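You operate a simulated robot arm through the tools that you are given. There is no shell and no other tool. Be economical: measure what you need, move in short steps, check, and stop when the job is done.

Carry out the task below with a simulated robot arm. There is one attempt and no reset: what you move stays moved.

TASK
Open the upper glove drawer.

It is judged by the outcome, as a careful person would: the job done as asked, and still so three seconds after it is handed in. It fails if anything else is knocked over, pushed out of place, dropped, spilled or broken.

THE ROBOT
A 7-joint arm with a two-finger parallel gripper, fixed in place. Base frame: the origin is at the foot of the arm, x ahead of it, y to its left, z up. Lengths are in mm, angles in rad, forces in N, time in s.
With the tool pointing down near the work surface it reaches from about 220 to 680 mm from the base axis. Its first joint turns from -1.152 to 1.152 rad. Payload 2.4 kg.
Tool frame: the origin (TCP) lies between the finger pads and is the grasp point; the fingertips stand 30 mm ahead of it; z points along the fingers, y is the line along which they close. The gripper opens to 94 mm. The fingers are 28 mm wide and 10 mm thick; the gripper's body (50 by 96 mm) begins 55 mm behind the TCP.
Orientation is that of the tool frame in the base frame, as [roll, pitch, yaw] about the fixed x, y, z axes, in that order (R = Rz(yaw) Ry(pitch) Rx(roll)). With the fingers straight down and closing along the base's y, the tool's x points along the base's -x, its y along +y and its z along -z.

THE INTERFACE
- The arm moves only by the tool jog_arm. Its argument "plan" is one flat list of numbers, 7 for each row, row after row: the turn, a rotation vector about the tool's x, y, z in rad, then the shift along the tool's x, y, z in m, then the finger opening in m, from 0 to 0.094. In form: [wx, wy, wz, dx, dy, dz, gripper, wx, wy, wz, dx, dy, dz, gripper, ...]. A call has 1 to 10 rows; each row is the pose to reach, as a shift and turn from the pose commanded when the call began, along the tool's axes at that moment. A row lasts 0.2 s, in which the tool goes at most 50 mm and 0.15 rad; a call with a longer step from one row to the next is refused whole, and so is a gripper value outside its range. A pose out of reach is approached as far as the arm can. The call stops where the force on the tool passes 40 N (or 10 N more than at its start, if that is more) or the arm is blocked; 0.2 s more then pass. The fingers move at their own pace (about 153 mm/s each) and stop on an object; they squeeze with about 26 N. The grip force told is the motor's: it shows also when the fingers shut on nothing. Time passes only in rows, and 0.2 s behind the last, so rows that repeat a pose let the fingers close. It gives the time, the measured TCP pose, the force on the tool (base axes), the opening and the grip force at its end, in the units of the frame above (readings bear some noise).
- Cameras (640 x 400 px; columns grow to the right, rows downward): "scene" is fixed at [3.3, 440.6, 1458.5]; the picture's right is [-0.92, -0.40, 0.00], its down [-0.15, 0.34, -0.93] and it looks along [0.37, -0.85, -0.37] (base axes); focal length 317 px, centre (320, 200). "wrist" rides on the gripper at [-37, 0, -58] in the tool frame; the picture's right is [0.00, -1.00, 0.00], its down [0.97, 0.00, -0.24] and it looks along [0.24, 0.00, 0.97] (tool axes); focal length 218 px, centre (320, 200).
- grab_frame(camera): a new picture of that camera. No time passes.
- pixel_to_xyz(camera, pixels): for up to 12 pixels [column, row] of the newest picture of that camera ("zoom" is the newest enlarged one), the place [x, y, z] in the base frame of the surface seen there, good to about 3 mm, but the place of the scene camera against the robot may be out by one fixed shift of up to 25 mm in any direction. No time passes.
- zoom(camera, box): a new picture of the part [left, top, right, bottom] of that camera's present view, enlarged. No time passes.
- close_job(): hands the job in; it is judged then, once.

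Work in short steps. Measure before you move; look again where a grasp or a placing could have gone wrong, and mend it. You have 60 turns and 20 pictures in all, the two below and enlarged ones among them. Open the gripper and draw the arm clear of the work before you hand the job in, unless the task says otherwise; then end with one line.

The tools are called after "Call:" by a JSON object that holds its "fn" and its "kwargs". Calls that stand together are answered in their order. jog_arm: Moves the arm, as the interface text tells. Its arguments: {"type":"object","properties":{"plan":{"type":"array","items":{"type":"number"}}},"required":["plan"]} The other tools are called the same way: grab_frame (camera) takes a picture; pixel_to_xyz (camera, pixels) gives the place of the surface under pixels of a picture; zoom (camera, box) takes an enlarged picture of a part of a camera's view; close_job () hands the job in.

At the start:

```text
t: 0.0
tool_pos: [263.5, -236.4, 1204.3]
tcp_rot: [3.141, -0.001, 3.141]
wrist_force: [0.4, 0.5, 0.1]
gripper_width: 93.8
finger_force: 0.0
```

scene: 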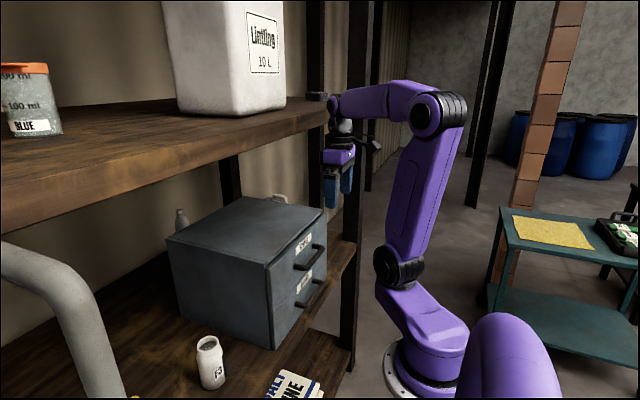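
wrist: 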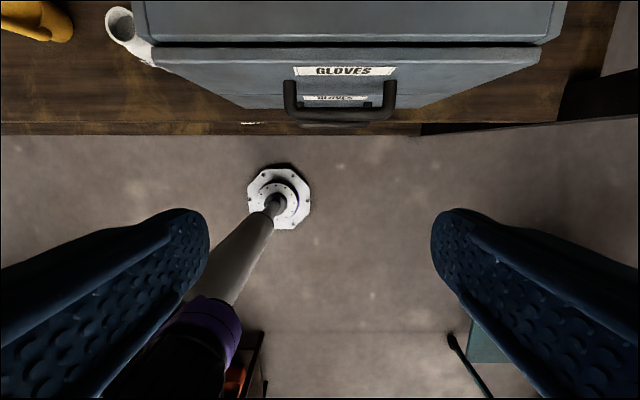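

The wrist picture shows the upper drawer's handle around (340,115), labelled GLOVES, with a second label below. I'll measure the handle and the drawer front.

Call:
{"fn": "pixel_to_xyz", "kwargs": {"camera": "wrist", "pixels": [[290, 100], [292, 114], [340, 114], [388, 114], [390, 95], [340, 71], [340, 48], [300, 48], [160, 50], [538, 50], [340, 107], [340, 122]]}}

Call:
{"fn": "zoom", "kwargs": {"camera": "scene", "box": [240, 180, 360, 340]}}

Call:
{"fn": "zoom", "kwargs": {"camera": "wrist", "box": [240, 30, 440, 155]}}

```text
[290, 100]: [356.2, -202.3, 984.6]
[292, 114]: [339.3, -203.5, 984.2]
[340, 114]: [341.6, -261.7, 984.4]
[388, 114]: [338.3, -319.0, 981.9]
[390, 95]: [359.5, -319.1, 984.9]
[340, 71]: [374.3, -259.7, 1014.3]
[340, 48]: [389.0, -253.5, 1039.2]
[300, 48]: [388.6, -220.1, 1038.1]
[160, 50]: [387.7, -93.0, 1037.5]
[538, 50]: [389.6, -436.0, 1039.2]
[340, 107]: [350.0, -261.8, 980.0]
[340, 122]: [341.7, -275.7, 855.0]
```

```text
2.50 times, centred on (300, 260) of scene
```

zoom: 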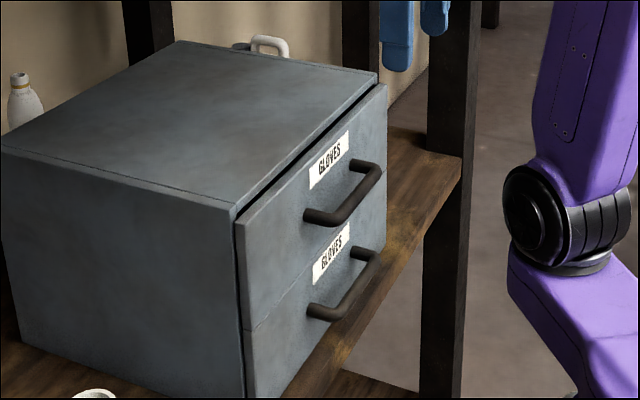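

```text
3.20 times, centred on (340, 92) of wrist
```

zoom: 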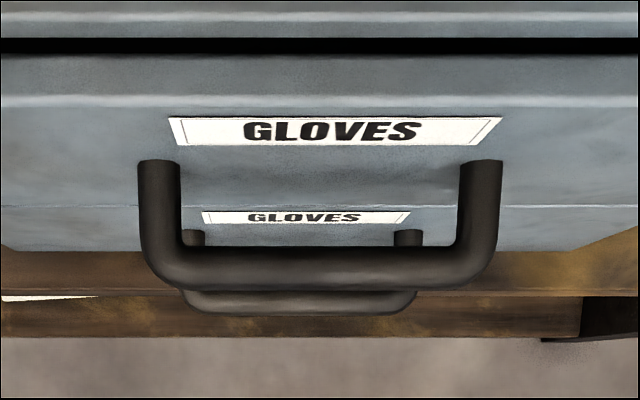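

Next I need the overhead shelf's edge and the scene camera's offset, so I'll read those points, with handle and cabinet corners as references.

Call:
{"fn": "pixel_to_xyz", "kwargs": {"camera": "scene", "pixels": [[326, 112], [300, 128], [200, 164], [40, 215], [300, 110], [328, 97], [329, 210], [283, 262], [300, 268], [322, 249], [308, 215], [322, 311]]}}

Call:
{"fn": "zoom", "kwargs": {"camera": "scene", "box": [240, 70, 400, 230]}}

Call:
{"fn": "pixel_to_xyz", "kwargs": {"camera": "wrist", "pixels": [[340, 36], [340, 20], [340, 78], [340, 84], [340, 88], [340, 90], [340, 110], [340, 118], [310, 71], [320, 85], [300, 110], [380, 110]]}}

```text
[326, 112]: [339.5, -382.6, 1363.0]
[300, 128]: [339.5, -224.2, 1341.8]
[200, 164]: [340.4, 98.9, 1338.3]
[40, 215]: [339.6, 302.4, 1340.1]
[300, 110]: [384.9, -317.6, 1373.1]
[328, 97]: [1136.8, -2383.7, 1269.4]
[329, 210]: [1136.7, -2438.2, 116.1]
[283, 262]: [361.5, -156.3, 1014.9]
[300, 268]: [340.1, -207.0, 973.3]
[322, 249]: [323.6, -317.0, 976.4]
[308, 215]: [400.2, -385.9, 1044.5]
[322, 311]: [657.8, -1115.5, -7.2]
```

```text
2.50 times, centred on (320, 150) of scene
```

zoom: 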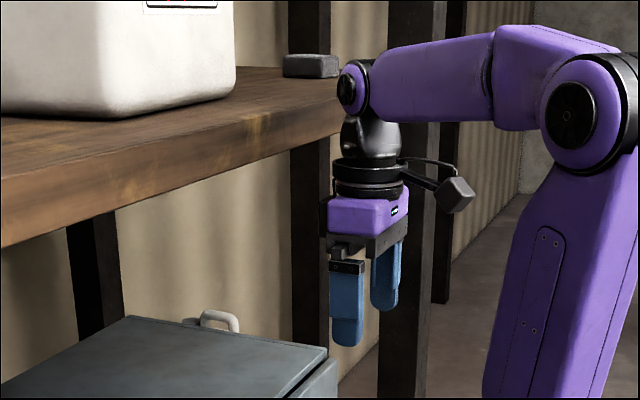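

```text
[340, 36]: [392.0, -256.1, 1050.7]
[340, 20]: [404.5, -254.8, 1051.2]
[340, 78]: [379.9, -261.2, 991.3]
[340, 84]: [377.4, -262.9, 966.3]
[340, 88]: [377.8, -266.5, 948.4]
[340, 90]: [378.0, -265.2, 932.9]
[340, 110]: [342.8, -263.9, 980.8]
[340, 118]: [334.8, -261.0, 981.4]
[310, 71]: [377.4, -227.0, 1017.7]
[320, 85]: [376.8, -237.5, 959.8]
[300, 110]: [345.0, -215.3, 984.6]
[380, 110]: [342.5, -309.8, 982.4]
```

Wrist data: handle bar centre about x=342, y=-262, z=978. The drawer face is at x≈377, drawer top z≈1039 and cabinet top z≈1051 from x≈392. The overhead shelf edge is near x≈345, z≈1340, well above the wrist at working height. I'll turn the tool 90° so the fingers close along x and narrow the opening to 44 mm.

Call:
{"fn": "jog_arm", "kwargs": {"plan": [0, 0, 0.15, 0, 0, 0, 0.044, 0, 0, 0.3, 0, 0, 0, 0.044, 0, 0, 0.45, 0, 0, 0, 0.044, 0, 0, 0.6, 0, 0, 0, 0.044, 0, 0, 0.75, 0, 0, 0, 0.044, 0, 0, 0.9, 0, 0, 0, 0.044, 0, 0, 1.05, 0, 0, 0, 0.044, 0, 0, 1.2, 0, 0, 0, 0.044, 0, 0, 1.35, 0, 0, 0, 0.044, 0, 0, 1.5, 0, 0, 0, 0.044]}}

```text
t: 2.2
tool_pos: [264.9, -235.6, 1204.1]
tcp_rot: [3.14, 0.002, 1.639]
wrist_force: [0.7, 0.2, -0.2]
gripper_width: 43.9
finger_force: 0.1
```

Yaw is 1.64. I'll finish the turn.

Call:
{"fn": "jog_arm", "kwargs": {"plan": [0, 0, 0.069, 0, 0, 0, 0.044]}}

```text
t: 2.6
tool_pos: [264.6, -236.4, 1204.5]
tcp_rot: [-3.141, -0.001, 1.572]
wrist_force: [-0.1, 0.7, -0.1]
gripper_width: 44.0
finger_force: 0.1
```

Tool x is now base +y and tool y is base +x. I'll move above the handle to (337, -262, 1080).

Call:
{"fn": "jog_arm", "kwargs": {"plan": [0, 0, 0, -0.009, 0.024, 0.035, 0.044, 0, 0, 0, -0.018, 0.048, 0.075, 0.044, 0, 0, 0, -0.0257, 0.0727, 0.112, 0.044, 0, 0, 0, -0.0257, 0.0727, 0.1245, 0.044]}}

Call:
{"fn": "grab_frame", "kwargs": {"camera": "wrist"}}

Call:
{"fn": "grab_frame", "kwargs": {"camera": "scene"}}

```text
t: 3.6
tool_pos: [337.0, -262.3, 1078.8]
tcp_rot: [-3.141, 0.0, 1.573]
wrist_force: [-0.5, 0.3, -0.3]
gripper_width: 44.1
finger_force: 0.1
```

```text
14 pictures are left
```

wrist: 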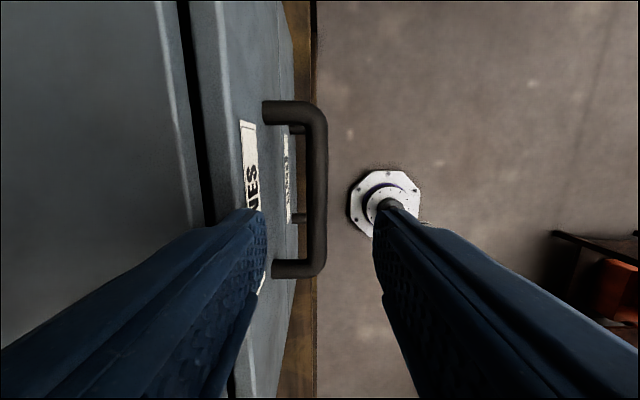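

```text
13 pictures are left
```

scene: 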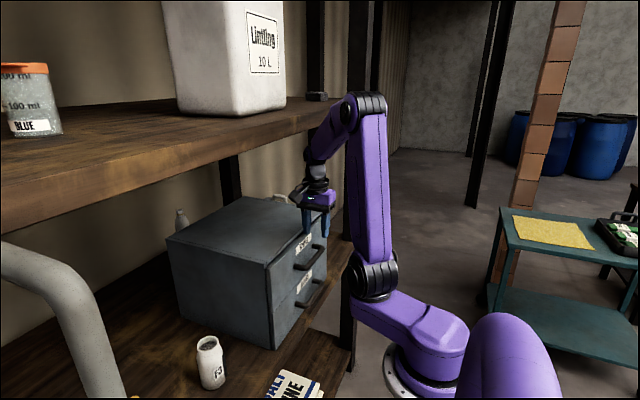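

I'll remeasure the bar, column 315, and the drawer edges from this closer view.

Call:
{"fn": "pixel_to_xyz", "kwargs": {"camera": "wrist", "pixels": [[304, 190], [315, 190], [324, 190], [315, 120], [315, 260], [222, 180], [197, 180], [160, 180], [250, 180], [275, 112], [285, 268]]}}

Call:
{"fn": "zoom", "kwargs": {"camera": "scene", "box": [270, 80, 400, 280]}}

```text
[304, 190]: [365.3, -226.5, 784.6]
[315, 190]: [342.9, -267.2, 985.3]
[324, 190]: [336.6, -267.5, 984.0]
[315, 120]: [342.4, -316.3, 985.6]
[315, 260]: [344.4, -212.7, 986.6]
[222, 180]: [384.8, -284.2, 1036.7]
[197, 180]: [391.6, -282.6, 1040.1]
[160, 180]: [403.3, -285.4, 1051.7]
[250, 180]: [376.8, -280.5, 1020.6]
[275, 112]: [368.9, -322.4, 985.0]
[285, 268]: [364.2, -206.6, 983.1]
```

```text
2.00 times, centred on (335, 180) of scene
```

zoom: 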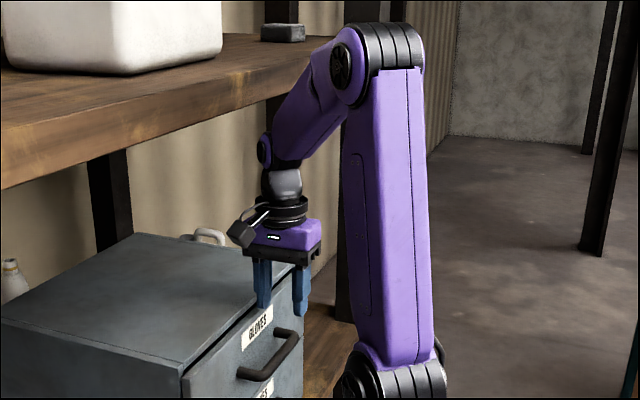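

The bar is at x≈342, top z≈985. I'll go down to z≈995 at x≈338, so the rear finger sits at x 360–370 in the 349–377 gap.

Call:
{"fn": "jog_arm", "kwargs": {"plan": [0, 0, 0, 0, 0.001, 0.025, 0.044, 0, 0, 0, 0, 0.001, 0.05, 0.044, 0, 0, 0, 0, 0.001, 0.065, 0.044, 0, 0, 0, 0, 0.001, 0.075, 0.044, 0, 0, 0, 0, 0.001, 0.084, 0.044]}}

Call:
{"fn": "zoom", "kwargs": {"camera": "scene", "box": [240, 180, 368, 308]}}

```text
t: 4.8
tool_pos: [338.1, -261.3, 995.1]
tcp_rot: [3.142, 0.0, 1.572]
wrist_force: [0.3, -0.8, 0.3]
gripper_width: 43.9
finger_force: 0.0
```

```text
3.12 times, centred on (304, 244) of scene
```

zoom: 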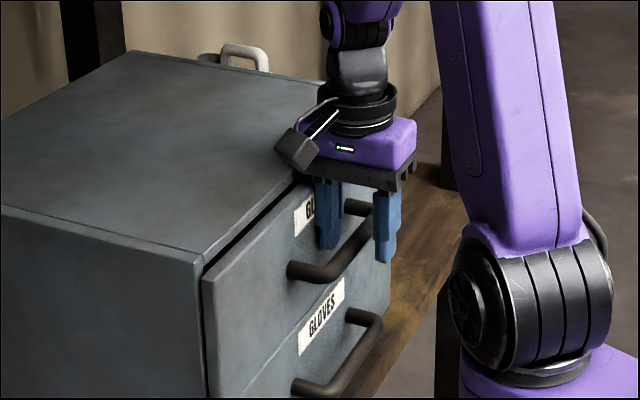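

The fingers straddle the upper handle and nothing is in contact. I'll close on the bar.

Call:
{"fn": "jog_arm", "kwargs": {"plan": [0, 0, 0, 0, 0, 0, 0.03, 0, 0, 0, 0, 0, 0, 0.005, 0, 0, 0, 0, 0, 0, 0.0]}}

```text
t: 5.6
tool_pos: [338.5, -261.7, 996.6]
tcp_rot: [3.141, 0.0, 1.572]
wrist_force: [-0.3, 0.7, -3.9]
gripper_width: 15.5
finger_force: 44.9
```

The bar is gripped at 15.5 mm. I'll pull slowly along -x.

Call:
{"fn": "jog_arm", "kwargs": {"plan": [0, 0, 0, 0, -0.008, 0, 0, 0, 0, 0, 0, -0.016, 0, 0, 0, 0, 0, 0, -0.024, 0, 0, 0, 0, 0, 0, -0.032, 0, 0, 0, 0, 0, 0, -0.04, 0, 0, 0, 0, 0, 0, -0.05, 0, 0]}}

Call:
{"fn": "grab_frame", "kwargs": {"camera": "scene"}}

```text
t: 7.0
tool_pos: [288.6, -262.2, 995.4]
tcp_rot: [-3.14, -0.001, 1.573]
wrist_force: [0.1, 3.2, -3.0]
gripper_width: 15.7
finger_force: 44.7
```

```text
10 pictures are left
```

scene: 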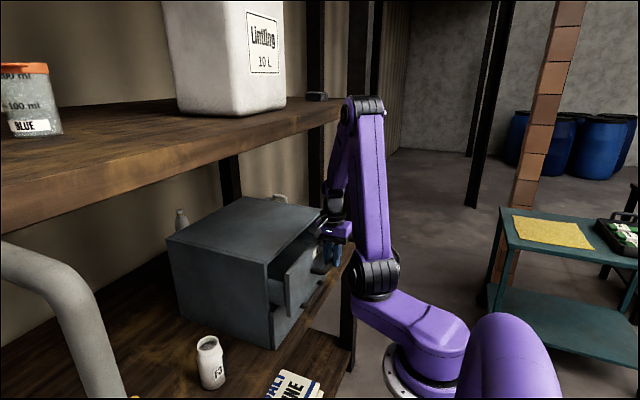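

The drawer is out about 50 mm and the cabinet hasn't moved. I'll keep pulling, and watch the clearance to the arm's own links.

Call:
{"fn": "jog_arm", "kwargs": {"plan": [0, 0, 0, 0, -0.01, 0, 0, 0, 0, 0, 0, -0.02, 0, 0, 0, 0, 0, 0, -0.03, 0, 0, 0, 0, 0, 0, -0.04, 0, 0, 0, 0, 0, 0, -0.05, 0, 0, 0, 0, 0, 0, -0.06, 0, 0]}}

Call:
{"fn": "zoom", "kwargs": {"camera": "scene", "box": [160, 130, 480, 400]}}

Call:
{"fn": "grab_frame", "kwargs": {"camera": "wrist"}}

```text
t: 8.4
tool_pos: [228.3, -262.1, 995.6]
tcp_rot: [-3.139, -0.001, 1.574]
wrist_force: [0.8, 6.0, -9.9]
gripper_width: 15.7
finger_force: 44.9
```

```text
1.48 times, centred on (320, 265) of scene
```

zoom: 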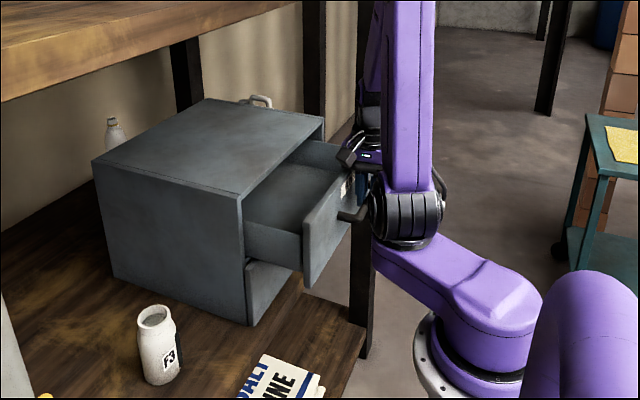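

```text
8 pictures are left
```

wrist: 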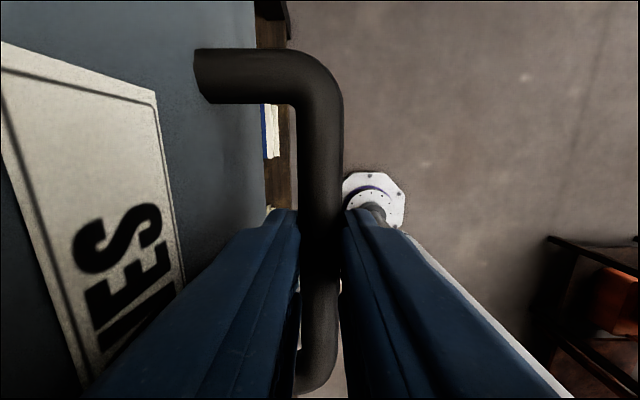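

The drawer is out 110 mm. I'll measure the clearance between the arm's lower joint and the drawer front's near edge, plus the cabinet depth.

Call:
{"fn": "pixel_to_xyz", "kwargs": {"camera": "zoom", "pixels": [[376, 225], [385, 190], [405, 215], [325, 210], [315, 235], [308, 270], [350, 190], [240, 190], [100, 160], [205, 102], [390, 150], [345, 212]]}}

```text
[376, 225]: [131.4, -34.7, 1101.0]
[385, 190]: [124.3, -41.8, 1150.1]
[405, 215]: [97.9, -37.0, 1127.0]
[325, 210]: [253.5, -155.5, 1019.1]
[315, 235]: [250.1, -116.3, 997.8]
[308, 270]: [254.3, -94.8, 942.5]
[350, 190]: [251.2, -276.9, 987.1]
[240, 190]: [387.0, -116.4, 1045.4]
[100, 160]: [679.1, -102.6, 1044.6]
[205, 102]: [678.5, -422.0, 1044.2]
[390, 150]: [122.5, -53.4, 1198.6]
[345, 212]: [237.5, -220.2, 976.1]
```

The cabinet is about 290 mm deep, and the arm joint (x<131, z>1060) clears the drawer front. I'll pull another 50 mm, to 160 in total.

Call:
{"fn": "jog_arm", "kwargs": {"plan": [0, 0, 0, 0, -0.01, 0, 0, 0, 0, 0, 0, -0.02, 0, 0, 0, 0, 0, 0, -0.03, 0, 0, 0, 0, 0, 0, -0.04, 0, 0, 0, 0, 0, 0, -0.05, 0, 0]}}

Call:
{"fn": "zoom", "kwargs": {"camera": "scene", "box": [160, 130, 480, 400]}}

```text
t: 9.6
tool_pos: [179.4, -261.4, 995.8]
tcp_rot: [3.141, -0.001, 1.574]
wrist_force: [0.1, 5.7, 1.5]
gripper_width: 15.5
finger_force: 45.0
```

```text
1.48 times, centred on (320, 265) of scene
```

zoom: 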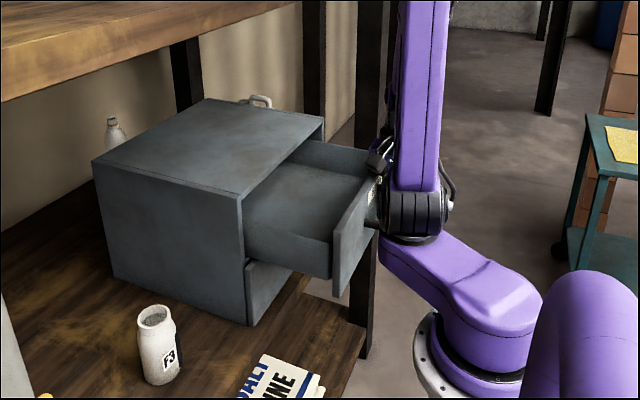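

It is open 160 mm with low forces. I'll pull 30 mm more; that stays within the joint limit and clear of the arm.

Call:
{"fn": "jog_arm", "kwargs": {"plan": [0, 0, 0, 0, -0.008, 0, 0, 0, 0, 0, 0, -0.016, 0, 0, 0, 0, 0, 0, -0.023, 0, 0, 0, 0, 0, 0, -0.03, 0, 0]}}

```text
t: 10.6
tool_pos: [148.5, -263.3, 996.3]
tcp_rot: [-3.141, 0.0, 1.573]
wrist_force: [-0.4, 2.9, -13.8]
gripper_width: 15.6
finger_force: 45.0
```

The drawer is out about 190 mm. I'll release and let it settle.

Call:
{"fn": "jog_arm", "kwargs": {"plan": [0, 0, 0, 0, 0, 0, 0.025, 0, 0, 0, 0, 0, 0, 0.036, 0, 0, 0, 0, 0, 0, 0.036]}}

Call:
{"fn": "grab_frame", "kwargs": {"camera": "wrist"}}

```text
t: 11.4
tool_pos: [150.0, -261.4, 995.5]
tcp_rot: [3.141, -0.001, 1.571]
wrist_force: [0.1, -0.5, -0.1]
gripper_width: 36.2
finger_force: 0.1
```

```text
6 pictures are left
```

wrist: 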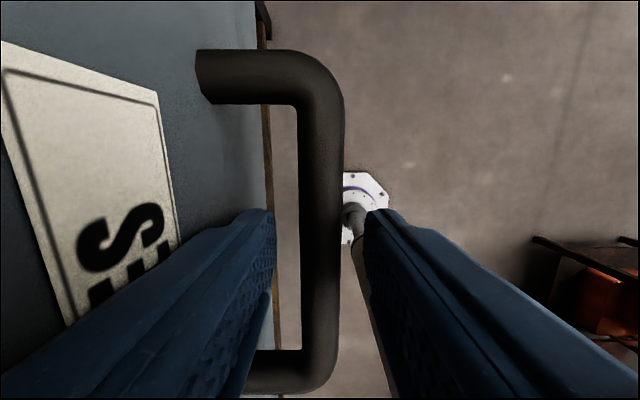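

The fingers are free of the bar on both sides. I'll lift straight up.

Call:
{"fn": "jog_arm", "kwargs": {"plan": [0, 0, 0, 0, 0, -0.012, 0.036, 0, 0, 0, 0, 0, -0.025, 0.036, 0, 0, 0, 0, 0, -0.045, 0.036, 0, 0, 0, 0, 0, -0.07, 0.036, 0, 0, 0, 0, 0, -0.1, 0.036, 0, 0, 0, 0, 0, -0.13, 0.036, 0, 0, 0, 0, 0, -0.16, 0.036, 0, 0, 0, 0, 0, -0.16, 0.09]}}

Call:
{"fn": "grab_frame", "kwargs": {"camera": "scene"}}

Call:
{"fn": "grab_frame", "kwargs": {"camera": "wrist"}}

```text
t: 13.2
tool_pos: [148.1, -261.0, 1155.9]
tcp_rot: [-3.141, 0.001, 1.574]
wrist_force: [-0.3, -0.5, 0.8]
gripper_width: 90.0
finger_force: 0.1
```

```text
5 pictures are left
```

scene: 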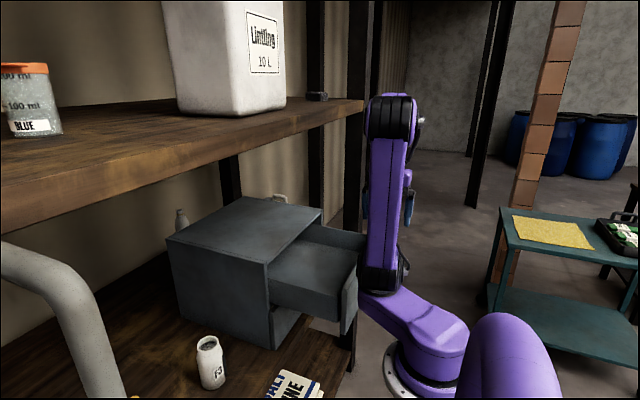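

```text
4 pictures are left
```

wrist: 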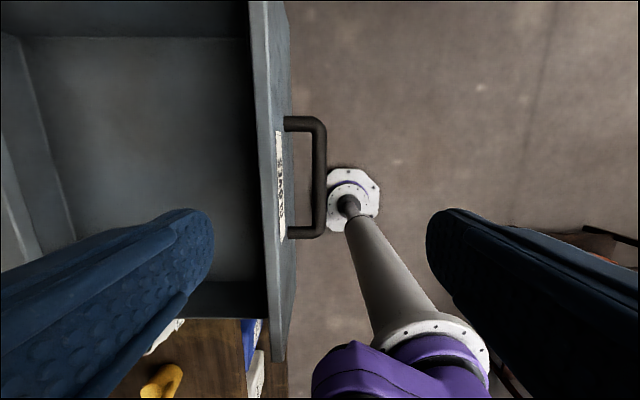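

The upper drawer stands open, nothing else has moved, and the arm is clear with the gripper open. I'll hand the job in.

Call:
{"fn": "close_job", "kwargs": {}}

```text
The job is handed in.
```

The upper glove drawer is open by about 190 mm, the arm is clear of it with the gripper open, and nothing else was disturbed in the last pictures.
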